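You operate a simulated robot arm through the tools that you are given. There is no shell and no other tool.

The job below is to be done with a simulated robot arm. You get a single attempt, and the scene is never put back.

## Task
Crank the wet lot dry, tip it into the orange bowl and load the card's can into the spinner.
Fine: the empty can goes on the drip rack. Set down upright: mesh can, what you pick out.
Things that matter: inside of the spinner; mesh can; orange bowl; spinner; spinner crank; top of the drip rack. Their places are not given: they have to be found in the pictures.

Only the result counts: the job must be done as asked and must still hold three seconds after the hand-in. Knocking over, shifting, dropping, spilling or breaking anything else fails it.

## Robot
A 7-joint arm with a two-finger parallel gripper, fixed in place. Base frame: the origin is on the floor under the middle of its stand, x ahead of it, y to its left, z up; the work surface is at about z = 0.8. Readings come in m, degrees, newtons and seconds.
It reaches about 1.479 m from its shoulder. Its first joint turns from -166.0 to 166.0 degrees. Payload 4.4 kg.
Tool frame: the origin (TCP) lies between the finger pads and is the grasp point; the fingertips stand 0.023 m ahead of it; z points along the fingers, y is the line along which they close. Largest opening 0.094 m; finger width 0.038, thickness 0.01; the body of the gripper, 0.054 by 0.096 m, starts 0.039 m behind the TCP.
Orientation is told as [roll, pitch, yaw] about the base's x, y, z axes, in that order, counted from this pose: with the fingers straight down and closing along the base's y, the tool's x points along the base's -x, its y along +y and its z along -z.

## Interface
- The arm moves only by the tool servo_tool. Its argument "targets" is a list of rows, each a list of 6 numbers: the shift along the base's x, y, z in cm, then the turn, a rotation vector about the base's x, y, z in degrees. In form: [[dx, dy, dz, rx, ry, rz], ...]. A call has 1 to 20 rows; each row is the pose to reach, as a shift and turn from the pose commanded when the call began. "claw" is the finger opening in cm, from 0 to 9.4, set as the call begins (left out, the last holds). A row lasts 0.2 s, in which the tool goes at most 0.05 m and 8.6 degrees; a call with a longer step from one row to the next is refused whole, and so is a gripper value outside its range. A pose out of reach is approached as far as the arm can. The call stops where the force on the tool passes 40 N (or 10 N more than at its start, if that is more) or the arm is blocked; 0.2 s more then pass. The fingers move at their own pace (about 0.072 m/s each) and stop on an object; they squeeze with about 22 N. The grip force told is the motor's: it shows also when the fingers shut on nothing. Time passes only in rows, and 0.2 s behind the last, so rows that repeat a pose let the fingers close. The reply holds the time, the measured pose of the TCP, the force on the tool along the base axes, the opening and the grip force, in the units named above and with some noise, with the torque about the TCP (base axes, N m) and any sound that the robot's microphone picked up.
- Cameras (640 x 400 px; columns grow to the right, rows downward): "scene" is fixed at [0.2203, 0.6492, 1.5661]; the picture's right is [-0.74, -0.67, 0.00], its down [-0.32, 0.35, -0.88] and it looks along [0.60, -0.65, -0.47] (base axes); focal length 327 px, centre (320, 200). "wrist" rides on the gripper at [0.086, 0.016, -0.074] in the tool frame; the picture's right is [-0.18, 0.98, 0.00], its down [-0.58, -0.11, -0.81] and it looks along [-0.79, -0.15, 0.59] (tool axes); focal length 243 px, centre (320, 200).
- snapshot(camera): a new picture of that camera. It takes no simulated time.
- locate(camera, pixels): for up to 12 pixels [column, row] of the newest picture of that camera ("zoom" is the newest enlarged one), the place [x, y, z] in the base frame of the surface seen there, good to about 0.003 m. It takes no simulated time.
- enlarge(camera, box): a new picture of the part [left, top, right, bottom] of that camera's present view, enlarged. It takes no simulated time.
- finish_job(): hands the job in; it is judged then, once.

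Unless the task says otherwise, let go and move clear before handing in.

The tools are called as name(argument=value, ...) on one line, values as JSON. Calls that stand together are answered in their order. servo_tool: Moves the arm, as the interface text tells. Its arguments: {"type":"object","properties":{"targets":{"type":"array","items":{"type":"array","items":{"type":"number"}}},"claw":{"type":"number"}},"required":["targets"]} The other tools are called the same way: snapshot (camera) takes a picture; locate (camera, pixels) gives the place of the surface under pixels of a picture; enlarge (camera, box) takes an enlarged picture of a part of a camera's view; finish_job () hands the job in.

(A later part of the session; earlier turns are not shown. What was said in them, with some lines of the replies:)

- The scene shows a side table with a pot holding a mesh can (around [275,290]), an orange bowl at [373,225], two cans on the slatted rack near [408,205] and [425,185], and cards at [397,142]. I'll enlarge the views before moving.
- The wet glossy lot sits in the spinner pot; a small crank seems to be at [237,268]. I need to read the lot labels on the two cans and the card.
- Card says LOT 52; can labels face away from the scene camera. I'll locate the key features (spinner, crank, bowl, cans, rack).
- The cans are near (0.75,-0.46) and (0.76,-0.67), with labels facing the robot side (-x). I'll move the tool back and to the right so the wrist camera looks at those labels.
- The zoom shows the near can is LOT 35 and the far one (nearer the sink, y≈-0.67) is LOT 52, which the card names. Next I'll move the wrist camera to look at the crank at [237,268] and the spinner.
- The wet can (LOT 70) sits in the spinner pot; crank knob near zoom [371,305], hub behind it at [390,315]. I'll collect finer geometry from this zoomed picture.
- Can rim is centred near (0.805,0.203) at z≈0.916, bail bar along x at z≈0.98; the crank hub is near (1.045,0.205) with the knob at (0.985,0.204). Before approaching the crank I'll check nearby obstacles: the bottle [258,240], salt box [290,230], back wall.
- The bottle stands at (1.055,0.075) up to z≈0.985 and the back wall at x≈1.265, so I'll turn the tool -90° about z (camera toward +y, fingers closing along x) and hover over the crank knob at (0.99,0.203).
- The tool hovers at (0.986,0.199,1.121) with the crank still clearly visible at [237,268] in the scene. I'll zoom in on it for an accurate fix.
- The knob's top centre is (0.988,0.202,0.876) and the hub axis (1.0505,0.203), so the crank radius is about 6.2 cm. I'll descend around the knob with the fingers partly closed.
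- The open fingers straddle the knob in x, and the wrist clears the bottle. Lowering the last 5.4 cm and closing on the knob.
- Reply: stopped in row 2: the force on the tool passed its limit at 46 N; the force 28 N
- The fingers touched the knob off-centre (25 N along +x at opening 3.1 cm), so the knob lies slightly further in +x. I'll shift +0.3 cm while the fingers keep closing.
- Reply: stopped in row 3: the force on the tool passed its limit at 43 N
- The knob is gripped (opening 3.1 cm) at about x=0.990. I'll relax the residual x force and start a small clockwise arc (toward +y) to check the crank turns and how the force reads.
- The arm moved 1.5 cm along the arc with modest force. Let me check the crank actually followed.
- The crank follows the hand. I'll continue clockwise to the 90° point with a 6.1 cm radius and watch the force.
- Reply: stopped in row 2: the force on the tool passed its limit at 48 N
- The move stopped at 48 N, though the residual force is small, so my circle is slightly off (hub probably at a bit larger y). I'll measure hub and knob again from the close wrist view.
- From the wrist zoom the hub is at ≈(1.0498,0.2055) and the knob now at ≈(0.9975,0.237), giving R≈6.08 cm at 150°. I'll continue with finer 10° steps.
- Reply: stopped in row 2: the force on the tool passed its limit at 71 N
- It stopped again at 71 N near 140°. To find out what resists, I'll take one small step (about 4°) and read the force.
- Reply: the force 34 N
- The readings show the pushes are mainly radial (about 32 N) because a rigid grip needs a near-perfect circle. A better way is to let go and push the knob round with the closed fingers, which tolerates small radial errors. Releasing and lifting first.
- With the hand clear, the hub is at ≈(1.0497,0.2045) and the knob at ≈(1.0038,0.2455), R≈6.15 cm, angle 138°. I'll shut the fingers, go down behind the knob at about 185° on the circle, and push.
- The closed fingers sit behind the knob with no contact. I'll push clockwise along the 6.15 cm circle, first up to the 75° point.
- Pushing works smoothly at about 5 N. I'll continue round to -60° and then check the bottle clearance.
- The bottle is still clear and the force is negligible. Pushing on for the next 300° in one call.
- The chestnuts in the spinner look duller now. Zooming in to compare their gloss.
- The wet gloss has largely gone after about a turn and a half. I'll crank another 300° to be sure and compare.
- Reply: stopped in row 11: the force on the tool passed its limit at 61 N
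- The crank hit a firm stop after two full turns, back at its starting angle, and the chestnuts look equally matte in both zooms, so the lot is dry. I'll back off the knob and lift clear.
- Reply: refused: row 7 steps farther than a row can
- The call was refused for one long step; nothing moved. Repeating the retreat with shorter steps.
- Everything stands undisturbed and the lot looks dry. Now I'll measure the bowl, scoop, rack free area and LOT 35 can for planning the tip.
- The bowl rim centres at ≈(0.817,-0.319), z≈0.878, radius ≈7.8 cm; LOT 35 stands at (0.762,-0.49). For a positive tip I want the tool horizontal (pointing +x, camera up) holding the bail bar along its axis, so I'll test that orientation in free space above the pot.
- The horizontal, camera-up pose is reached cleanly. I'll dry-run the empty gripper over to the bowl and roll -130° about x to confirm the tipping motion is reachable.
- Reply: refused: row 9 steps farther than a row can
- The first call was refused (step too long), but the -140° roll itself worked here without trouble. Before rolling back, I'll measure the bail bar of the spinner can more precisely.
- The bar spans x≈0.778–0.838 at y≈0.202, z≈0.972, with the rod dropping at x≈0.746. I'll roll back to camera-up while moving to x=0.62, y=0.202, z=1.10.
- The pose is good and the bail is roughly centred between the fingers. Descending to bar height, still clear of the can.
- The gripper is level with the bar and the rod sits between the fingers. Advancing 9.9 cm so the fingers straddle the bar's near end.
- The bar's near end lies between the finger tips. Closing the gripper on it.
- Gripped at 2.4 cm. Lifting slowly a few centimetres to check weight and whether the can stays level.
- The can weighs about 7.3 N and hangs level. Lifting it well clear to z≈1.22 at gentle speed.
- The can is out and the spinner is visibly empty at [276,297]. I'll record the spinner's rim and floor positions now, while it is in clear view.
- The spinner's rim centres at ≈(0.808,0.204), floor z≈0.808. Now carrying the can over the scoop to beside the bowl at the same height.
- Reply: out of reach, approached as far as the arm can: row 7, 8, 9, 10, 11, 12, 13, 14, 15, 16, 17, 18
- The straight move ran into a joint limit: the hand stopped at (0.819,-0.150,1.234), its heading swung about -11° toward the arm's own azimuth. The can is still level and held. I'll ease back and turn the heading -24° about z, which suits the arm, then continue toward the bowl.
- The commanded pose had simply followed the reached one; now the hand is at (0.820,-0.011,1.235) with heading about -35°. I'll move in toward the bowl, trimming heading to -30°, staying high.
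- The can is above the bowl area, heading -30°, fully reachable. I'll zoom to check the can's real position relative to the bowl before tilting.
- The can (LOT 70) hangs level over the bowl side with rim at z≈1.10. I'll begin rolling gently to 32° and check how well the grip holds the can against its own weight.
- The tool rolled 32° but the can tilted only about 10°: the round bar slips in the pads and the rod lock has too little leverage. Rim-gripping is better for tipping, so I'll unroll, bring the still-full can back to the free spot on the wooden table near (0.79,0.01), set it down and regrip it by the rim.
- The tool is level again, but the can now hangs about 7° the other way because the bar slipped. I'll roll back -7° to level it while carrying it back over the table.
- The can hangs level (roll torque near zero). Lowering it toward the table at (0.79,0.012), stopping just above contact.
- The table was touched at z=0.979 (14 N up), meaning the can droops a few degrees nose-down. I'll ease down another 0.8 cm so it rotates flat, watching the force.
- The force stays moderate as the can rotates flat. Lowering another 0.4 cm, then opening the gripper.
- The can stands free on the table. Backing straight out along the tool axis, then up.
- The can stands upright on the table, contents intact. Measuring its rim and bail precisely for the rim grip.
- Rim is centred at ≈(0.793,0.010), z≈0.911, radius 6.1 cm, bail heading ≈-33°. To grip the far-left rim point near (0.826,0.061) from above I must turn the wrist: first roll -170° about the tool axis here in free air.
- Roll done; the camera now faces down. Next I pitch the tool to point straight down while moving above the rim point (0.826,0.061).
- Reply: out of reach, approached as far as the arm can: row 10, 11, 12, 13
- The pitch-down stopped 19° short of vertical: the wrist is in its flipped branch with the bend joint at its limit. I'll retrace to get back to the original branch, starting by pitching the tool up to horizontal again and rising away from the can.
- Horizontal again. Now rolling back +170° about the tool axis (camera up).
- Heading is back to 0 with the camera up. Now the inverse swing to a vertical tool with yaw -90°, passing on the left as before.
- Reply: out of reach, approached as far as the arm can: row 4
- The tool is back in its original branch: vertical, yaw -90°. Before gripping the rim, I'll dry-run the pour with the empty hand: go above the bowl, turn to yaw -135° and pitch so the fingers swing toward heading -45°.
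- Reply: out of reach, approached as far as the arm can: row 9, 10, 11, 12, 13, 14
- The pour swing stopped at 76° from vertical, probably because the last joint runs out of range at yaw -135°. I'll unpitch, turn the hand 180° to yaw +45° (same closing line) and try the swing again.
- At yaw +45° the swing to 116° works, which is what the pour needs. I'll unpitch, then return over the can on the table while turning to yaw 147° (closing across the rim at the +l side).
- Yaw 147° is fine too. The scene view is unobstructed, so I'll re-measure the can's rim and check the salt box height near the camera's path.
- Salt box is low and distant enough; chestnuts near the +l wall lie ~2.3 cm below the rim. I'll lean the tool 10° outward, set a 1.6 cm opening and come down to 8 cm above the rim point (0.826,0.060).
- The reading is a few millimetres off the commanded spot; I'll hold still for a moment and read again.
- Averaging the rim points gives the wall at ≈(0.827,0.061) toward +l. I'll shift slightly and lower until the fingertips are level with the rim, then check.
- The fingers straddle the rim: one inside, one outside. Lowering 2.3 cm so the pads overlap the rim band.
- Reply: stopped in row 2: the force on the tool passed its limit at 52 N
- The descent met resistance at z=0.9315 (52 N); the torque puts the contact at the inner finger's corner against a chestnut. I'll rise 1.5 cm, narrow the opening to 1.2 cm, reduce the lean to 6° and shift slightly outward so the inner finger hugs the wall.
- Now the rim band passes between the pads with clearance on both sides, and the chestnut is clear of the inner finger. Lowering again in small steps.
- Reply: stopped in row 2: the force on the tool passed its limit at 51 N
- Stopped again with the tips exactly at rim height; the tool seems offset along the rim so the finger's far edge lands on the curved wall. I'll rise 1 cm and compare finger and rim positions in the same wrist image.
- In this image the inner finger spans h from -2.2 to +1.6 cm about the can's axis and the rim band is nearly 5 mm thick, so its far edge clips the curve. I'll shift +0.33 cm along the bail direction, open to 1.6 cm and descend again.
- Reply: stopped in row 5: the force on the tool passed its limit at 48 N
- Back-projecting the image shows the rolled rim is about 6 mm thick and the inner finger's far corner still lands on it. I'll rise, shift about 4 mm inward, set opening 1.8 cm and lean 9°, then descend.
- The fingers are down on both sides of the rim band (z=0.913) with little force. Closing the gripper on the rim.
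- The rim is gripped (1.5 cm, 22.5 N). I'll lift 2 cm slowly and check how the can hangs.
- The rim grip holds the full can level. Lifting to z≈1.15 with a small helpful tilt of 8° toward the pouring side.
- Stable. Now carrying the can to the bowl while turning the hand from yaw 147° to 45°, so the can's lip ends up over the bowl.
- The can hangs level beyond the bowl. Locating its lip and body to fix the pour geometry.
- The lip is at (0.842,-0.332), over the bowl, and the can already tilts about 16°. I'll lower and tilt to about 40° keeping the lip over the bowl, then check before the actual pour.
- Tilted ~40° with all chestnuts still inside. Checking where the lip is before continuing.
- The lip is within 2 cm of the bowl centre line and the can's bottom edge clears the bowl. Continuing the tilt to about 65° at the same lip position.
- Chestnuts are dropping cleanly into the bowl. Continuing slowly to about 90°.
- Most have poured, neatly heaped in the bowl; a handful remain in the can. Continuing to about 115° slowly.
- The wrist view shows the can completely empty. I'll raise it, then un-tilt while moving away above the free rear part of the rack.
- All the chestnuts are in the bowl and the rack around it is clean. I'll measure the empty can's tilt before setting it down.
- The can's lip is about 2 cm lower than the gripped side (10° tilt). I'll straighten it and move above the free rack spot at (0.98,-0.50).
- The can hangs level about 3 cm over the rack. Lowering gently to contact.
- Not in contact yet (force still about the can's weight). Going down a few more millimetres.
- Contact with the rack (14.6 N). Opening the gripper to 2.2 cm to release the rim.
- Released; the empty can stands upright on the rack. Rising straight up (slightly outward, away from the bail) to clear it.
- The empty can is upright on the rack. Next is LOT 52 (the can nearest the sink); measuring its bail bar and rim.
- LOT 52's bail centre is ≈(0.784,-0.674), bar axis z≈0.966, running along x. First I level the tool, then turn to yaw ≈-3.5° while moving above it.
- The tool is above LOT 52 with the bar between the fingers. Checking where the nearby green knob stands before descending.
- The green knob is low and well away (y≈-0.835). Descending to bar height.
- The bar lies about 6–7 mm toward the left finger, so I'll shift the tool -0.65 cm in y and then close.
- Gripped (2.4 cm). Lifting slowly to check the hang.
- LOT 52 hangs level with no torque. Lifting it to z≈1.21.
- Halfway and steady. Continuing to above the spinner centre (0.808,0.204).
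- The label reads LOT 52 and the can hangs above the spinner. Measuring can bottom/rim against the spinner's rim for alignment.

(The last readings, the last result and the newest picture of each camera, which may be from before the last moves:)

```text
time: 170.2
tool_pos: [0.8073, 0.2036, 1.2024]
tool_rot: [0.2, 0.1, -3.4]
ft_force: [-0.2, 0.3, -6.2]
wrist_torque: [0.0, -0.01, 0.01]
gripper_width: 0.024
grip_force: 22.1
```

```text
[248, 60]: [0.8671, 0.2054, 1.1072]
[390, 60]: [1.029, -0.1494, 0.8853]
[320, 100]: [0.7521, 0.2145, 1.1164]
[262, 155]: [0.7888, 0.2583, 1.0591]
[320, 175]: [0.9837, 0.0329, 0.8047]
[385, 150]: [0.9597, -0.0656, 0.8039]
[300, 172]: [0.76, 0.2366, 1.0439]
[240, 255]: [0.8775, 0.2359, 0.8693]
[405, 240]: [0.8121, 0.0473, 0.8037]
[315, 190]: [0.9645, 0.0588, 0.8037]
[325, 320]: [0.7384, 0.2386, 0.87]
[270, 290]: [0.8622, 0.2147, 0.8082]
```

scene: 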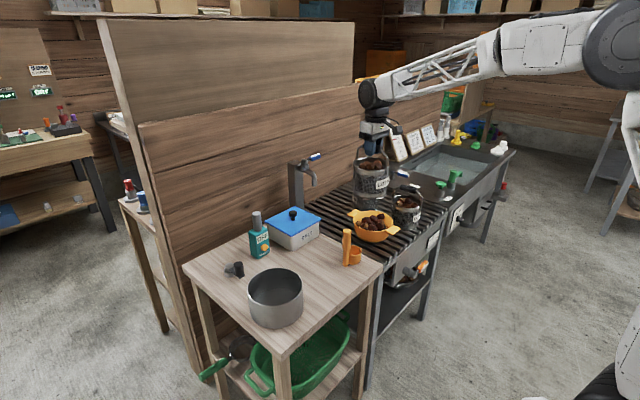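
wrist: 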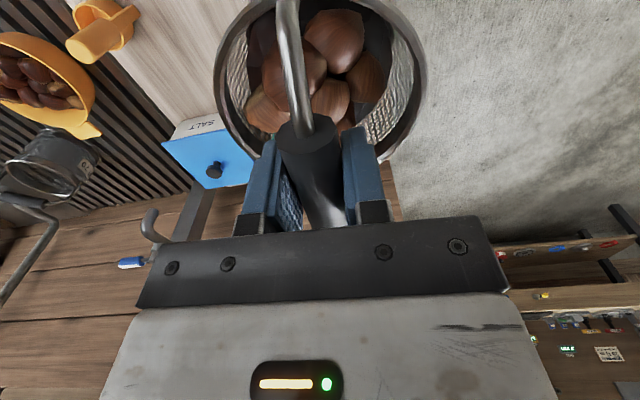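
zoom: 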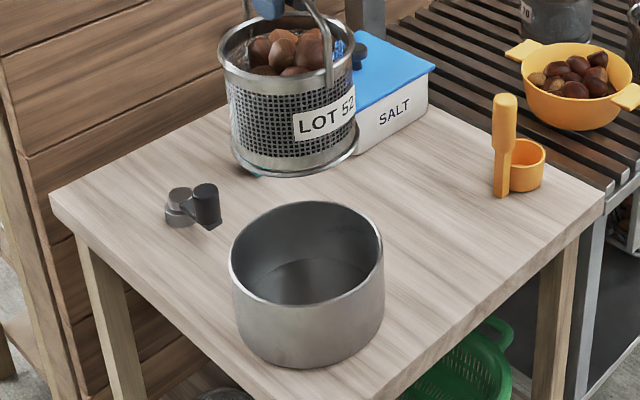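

locate(camera="zoom", pixels=[[221, 60], [245, 80], [290, 88], [330, 80], [236, 152], [255, 168], [290, 176], [325, 170], [352, 152], [232, 265], [382, 250], [310, 203]])

locate(camera="zoom", pixels=[[260, 300], [305, 307], [350, 293], [255, 220], [360, 218], [240, 280], [372, 275], [275, 208]])

```text
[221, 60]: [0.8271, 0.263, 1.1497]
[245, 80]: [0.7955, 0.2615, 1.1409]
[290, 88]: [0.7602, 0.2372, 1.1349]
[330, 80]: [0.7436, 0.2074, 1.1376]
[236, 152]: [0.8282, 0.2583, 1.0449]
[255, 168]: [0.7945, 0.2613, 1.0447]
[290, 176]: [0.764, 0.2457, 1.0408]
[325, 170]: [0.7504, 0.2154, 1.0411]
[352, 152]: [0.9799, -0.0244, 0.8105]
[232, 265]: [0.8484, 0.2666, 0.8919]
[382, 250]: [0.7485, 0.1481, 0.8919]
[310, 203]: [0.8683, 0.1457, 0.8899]
```

```text
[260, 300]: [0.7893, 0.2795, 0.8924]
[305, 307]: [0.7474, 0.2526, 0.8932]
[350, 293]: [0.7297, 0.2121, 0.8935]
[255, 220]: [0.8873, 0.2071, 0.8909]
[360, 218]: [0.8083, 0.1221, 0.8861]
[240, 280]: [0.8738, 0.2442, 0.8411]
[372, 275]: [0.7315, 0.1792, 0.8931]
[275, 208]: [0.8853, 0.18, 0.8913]
```

The can is centred within about 2 mm of the spinner's axis (0.8085,0.2015). Lowering to just above the spinner's rim for a last check.

servo_tool(targets=[[0.1, -0.1, -1, 0, 0, 0], [0.1, -0.1, -3, 0, 0, 0], [0.1, -0.1, -6, 0, 0, 0], [0.1, -0.1, -9, 0, 0, 0], [0.1, -0.1, -11.5, 0, 0, 0], [0.1, -0.1, -13, 0, 0, 0], [0.1, -0.1, -13, 0, 0, 0]])

enlarge(camera="scene", box=[225, 225, 325, 340])

snapshot(camera="wrist")

```text
time: 171.8
tool_pos: [0.8101, 0.2012, 1.0745]
tool_rot: [0.1, 0.0, -3.5]
ft_force: [-1.0, -0.1, -6.0]
wrist_torque: [0.01, 0.03, -0.01]
gripper_width: 0.0238
grip_force: 22.0
```

```text
3.48 times, centred on (275, 282) of scene
```

zoom: 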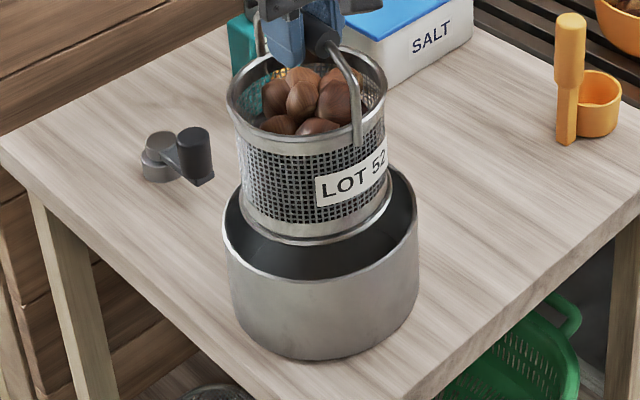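

```text
taken
```

wrist: 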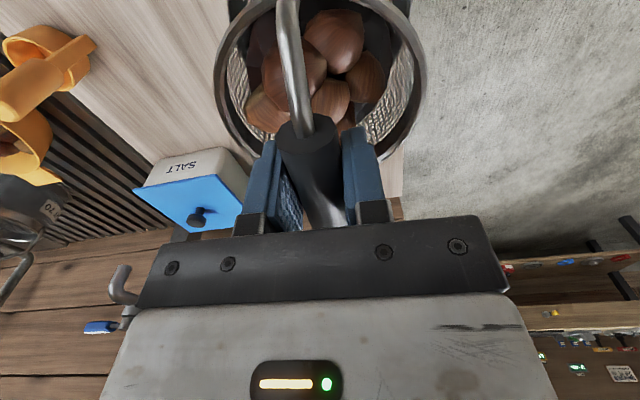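

locate(camera="zoom", pixels=[[246, 222], [268, 237], [310, 243], [355, 233], [382, 212], [224, 232], [245, 262], [320, 283], [385, 262], [416, 225], [405, 185], [230, 200]])

```text
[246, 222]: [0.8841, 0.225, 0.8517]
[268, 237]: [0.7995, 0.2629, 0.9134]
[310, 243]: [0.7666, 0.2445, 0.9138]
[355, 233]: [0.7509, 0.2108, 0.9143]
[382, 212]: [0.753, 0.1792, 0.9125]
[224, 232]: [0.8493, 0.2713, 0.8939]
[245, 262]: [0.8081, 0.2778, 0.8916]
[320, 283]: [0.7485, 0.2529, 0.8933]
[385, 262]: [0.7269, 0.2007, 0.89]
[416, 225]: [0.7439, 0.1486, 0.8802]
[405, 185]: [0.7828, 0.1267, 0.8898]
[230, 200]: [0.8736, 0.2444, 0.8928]
```

The can is centred within 2 mm with over 1 cm clearance all round. Lowering it into the spinner, slowing near the floor.

servo_tool(targets=[[-0.15, -0.1, -1, 0, 0, 0], [-0.15, -0.1, -3, 0, 0, 0], [-0.15, -0.1, -5, 0, 0, 0], [-0.15, -0.1, -7, 0, 0, 0], [-0.15, -0.1, -8.5, 0, 0, 0], [-0.15, -0.1, -9.3, 0, 0, 0], [-0.15, -0.1, -9.7, 0, 0, 0], [-0.15, -0.1, -9.7, 0, 0, 0]])

enlarge(camera="scene", box=[225, 225, 325, 340])

```text
time: 173.6
tool_pos: [0.8073, 0.2015, 0.9782]
tool_rot: [0.0, 0.0, -3.6]
ft_force: [-0.6, -1.2, -6.8]
wrist_torque: [0.03, -0.05, 0.01]
gripper_width: 0.0238
grip_force: 22.2
```

```text
3.48 times, centred on (275, 282) of scene
```

zoom: 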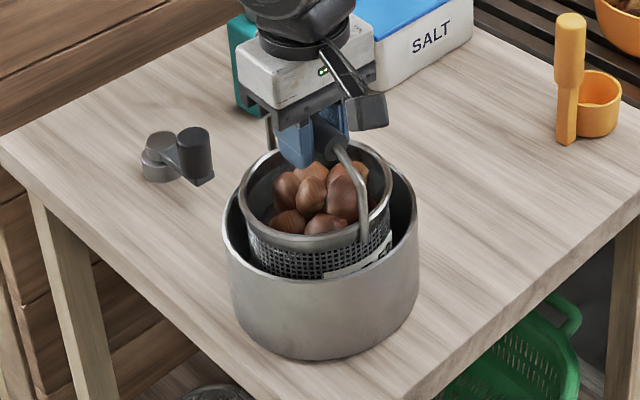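

Inside the spinner and still hanging free at z=0.978. Lowering the last few millimetres to touch the floor.

servo_tool(targets=[[0, 0, -0.2, 0, 0, 0], [0, 0, -0.4, 0, 0, 0], [0, 0, -0.6, 0, 0, 0], [0, 0, -0.6, 0, 0, 0]])

```text
time: 174.6
tool_pos: [0.8101, 0.2006, 0.9724]
tool_rot: [-0.1, -0.1, -3.4]
ft_force: [-3.9, -0.2, 6.5]
wrist_torque: [0.03, 0.47, 0.03]
gripper_width: 0.0238
grip_force: 21.4
```

The can rests on the spinner floor (force now +6.5 N). Opening the gripper.

servo_tool(targets=[[0, 0, 0, 0, 0, 0], [0, 0, 0, 0, 0, 0], [0, 0, 0, 0, 0, 0], [0, 0, 0, 0, 0, 0]], claw=6)

enlarge(camera="scene", box=[225, 225, 325, 340])

snapshot(camera="wrist")

```text
time: 175.6
tool_pos: [0.8095, 0.2013, 0.9713]
tool_rot: [-0.1, 0.0, -3.5]
ft_force: [-1.3, 0.1, -0.4]
wrist_torque: [-0.02, 0.01, -0.02]
gripper_width: 0.0602
grip_force: 0.0
```

```text
3.48 times, centred on (275, 282) of scene
```

zoom: 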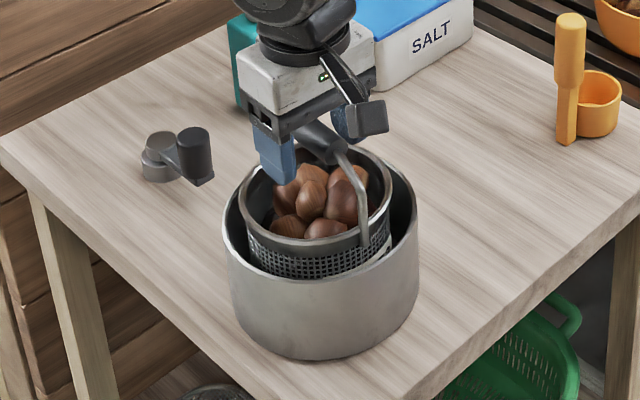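

```text
taken
```

wrist: 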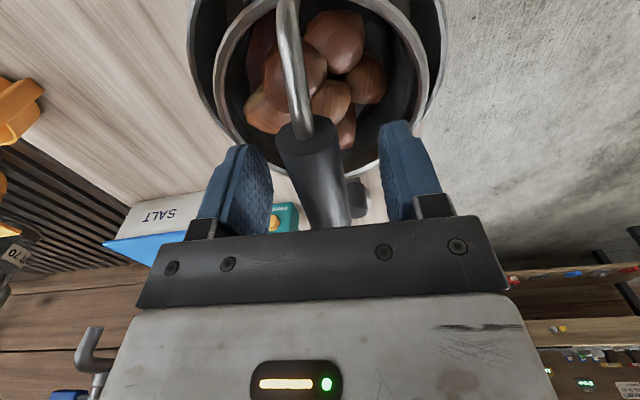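

Released; the bar sits free between the open fingers. Rising straight up to move clear.

servo_tool(targets=[[0, 0, 1.5, 0, 0, 0], [0, 0, 4, 0, 0, 0], [0, 0, 8, 0, 0, 0], [0, 0, 12, 0, 0, 0], [0, 0, 16, 0, 0, 0], [0, 0, 20, 0, 0, 0], [0, 0, 24, 0, 0, 0], [-4, -2, 26, 0, 0, 0], [-8, -4, 26, 0, 0, 0], [-12, -6, 26, 0, 0, 0], [-16, -8, 26, 0, 0, 0], [-20, -12, 26, 0, 0, 0], [-24, -16, 26, 0, 0, 0], [-24, -16, 26, 0, 0, 0]])

snapshot(camera="scene")

enlarge(camera="scene", box=[215, 230, 325, 340])

enlarge(camera="scene", box=[320, 150, 460, 260])

```text
refused: row 12 steps farther than a row can; nothing moved
```

```text
taken
```

scene: 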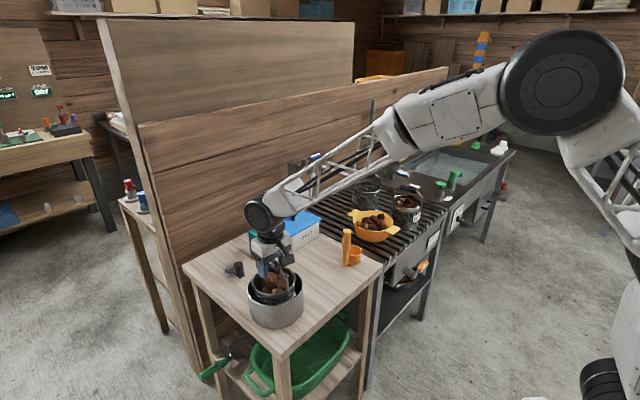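

```text
3.64 times, centred on (270, 285) of scene
```

zoom: 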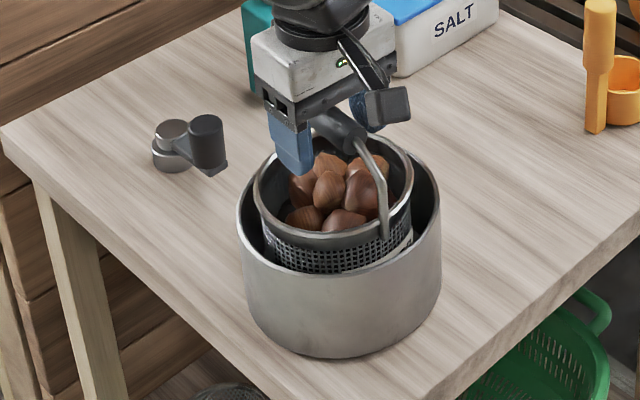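

```text
3.64 times, centred on (390, 205) of scene
```

zoom: 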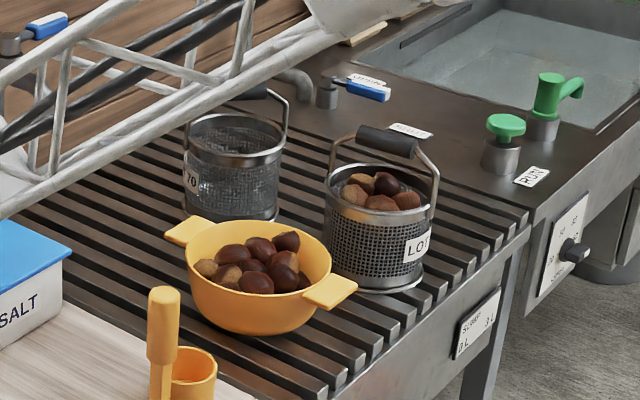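

The retreat was refused for one long step; nothing moved. Repeating it with shorter steps.

servo_tool(targets=[[0, 0, 1.5, 0, 0, 0], [0, 0, 4, 0, 0, 0], [0, 0, 8, 0, 0, 0], [0, 0, 12, 0, 0, 0], [0, 0, 16, 0, 0, 0], [0, 0, 20, 0, 0, 0], [0, 0, 24, 0, 0, 0], [-3, -1, 26, 0, 0, 0], [-6, -3, 26, 0, 0, 0], [-9, -5, 26, 0, 0, 0], [-12, -7, 26, 0, 0, 0], [-15, -9, 26, 0, 0, 0], [-18, -11, 26, 0, 0, 0], [-21, -13, 26, 0, 0, 0], [-21, -13, 26, 0, 0, 0]])

snapshot(camera="scene")

enlarge(camera="scene", box=[215, 230, 325, 340])

enlarge(camera="scene", box=[320, 150, 460, 260])

```text
time: 178.8
tool_pos: [0.6017, 0.0697, 1.2323]
tool_rot: [0.0, 0.0, -3.5]
ft_force: [0.3, 0.5, -0.3]
wrist_torque: [0.03, 0.01, 0.0]
gripper_width: 0.0599
grip_force: 0.1
```

```text
taken
```

scene: 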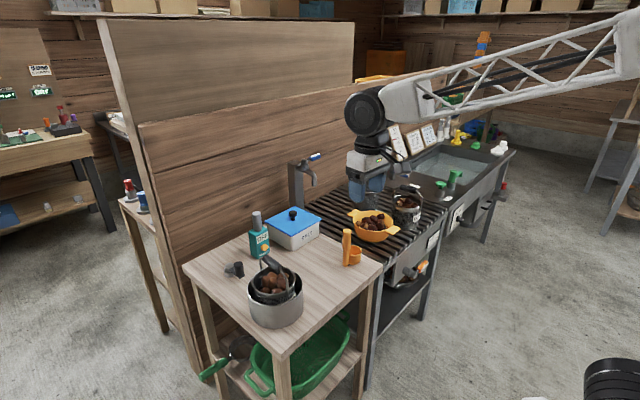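

```text
3.64 times, centred on (270, 285) of scene
```

zoom: 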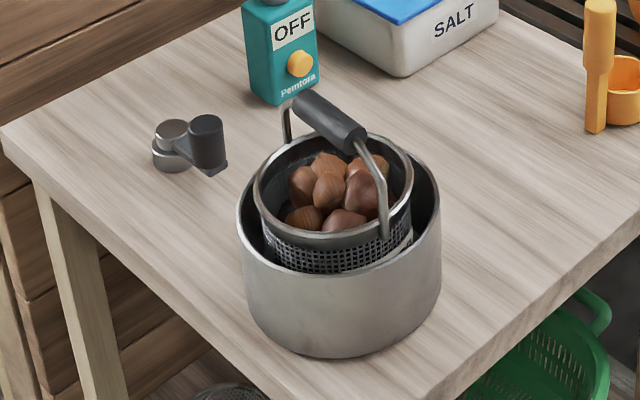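

```text
3.64 times, centred on (390, 205) of scene
```

zoom: 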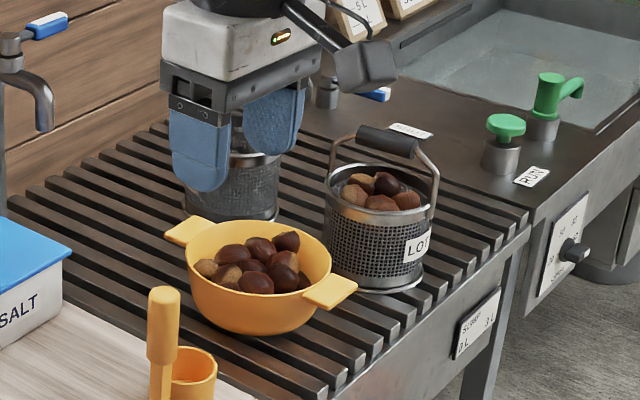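

Everything is in place: LOT 52 sits upright in the spinner, the dry lot is heaped in the orange bowl with nothing spilled, and the empty LOT 70 can stands upright on the rack. The hand is open and clear, so I'm handing in.

finish_job()

```text
The job is handed in.
```

I handed the job in with everything in place at the last look, but I haven't seen the judge's verdict.

- **Drying:** I turned the spinner crank two full turns until it hit a firm stop. The wet shine on the LOT 70 chestnuts was gone about a turn and a half in and didn't change after that.
- **Tipping:** all the chestnuts went into the orange bowl. The wrist camera showed the can empty afterwards, and nothing showed up spilled on the rack.
- **Empty can:** LOT 70 stands upright on the free rear part of the drip rack.
- **Loading:** the card says LOT 52, so that can now stands upright inside the spinner. I left LOT 35 where it was.

My first try at tipping, holding the can by its handle, let it slip. I set the full can down on the wooden table for a moment and gripped it again by the rim. In the last pictures nothing else had moved, and the gripper was open and clear.
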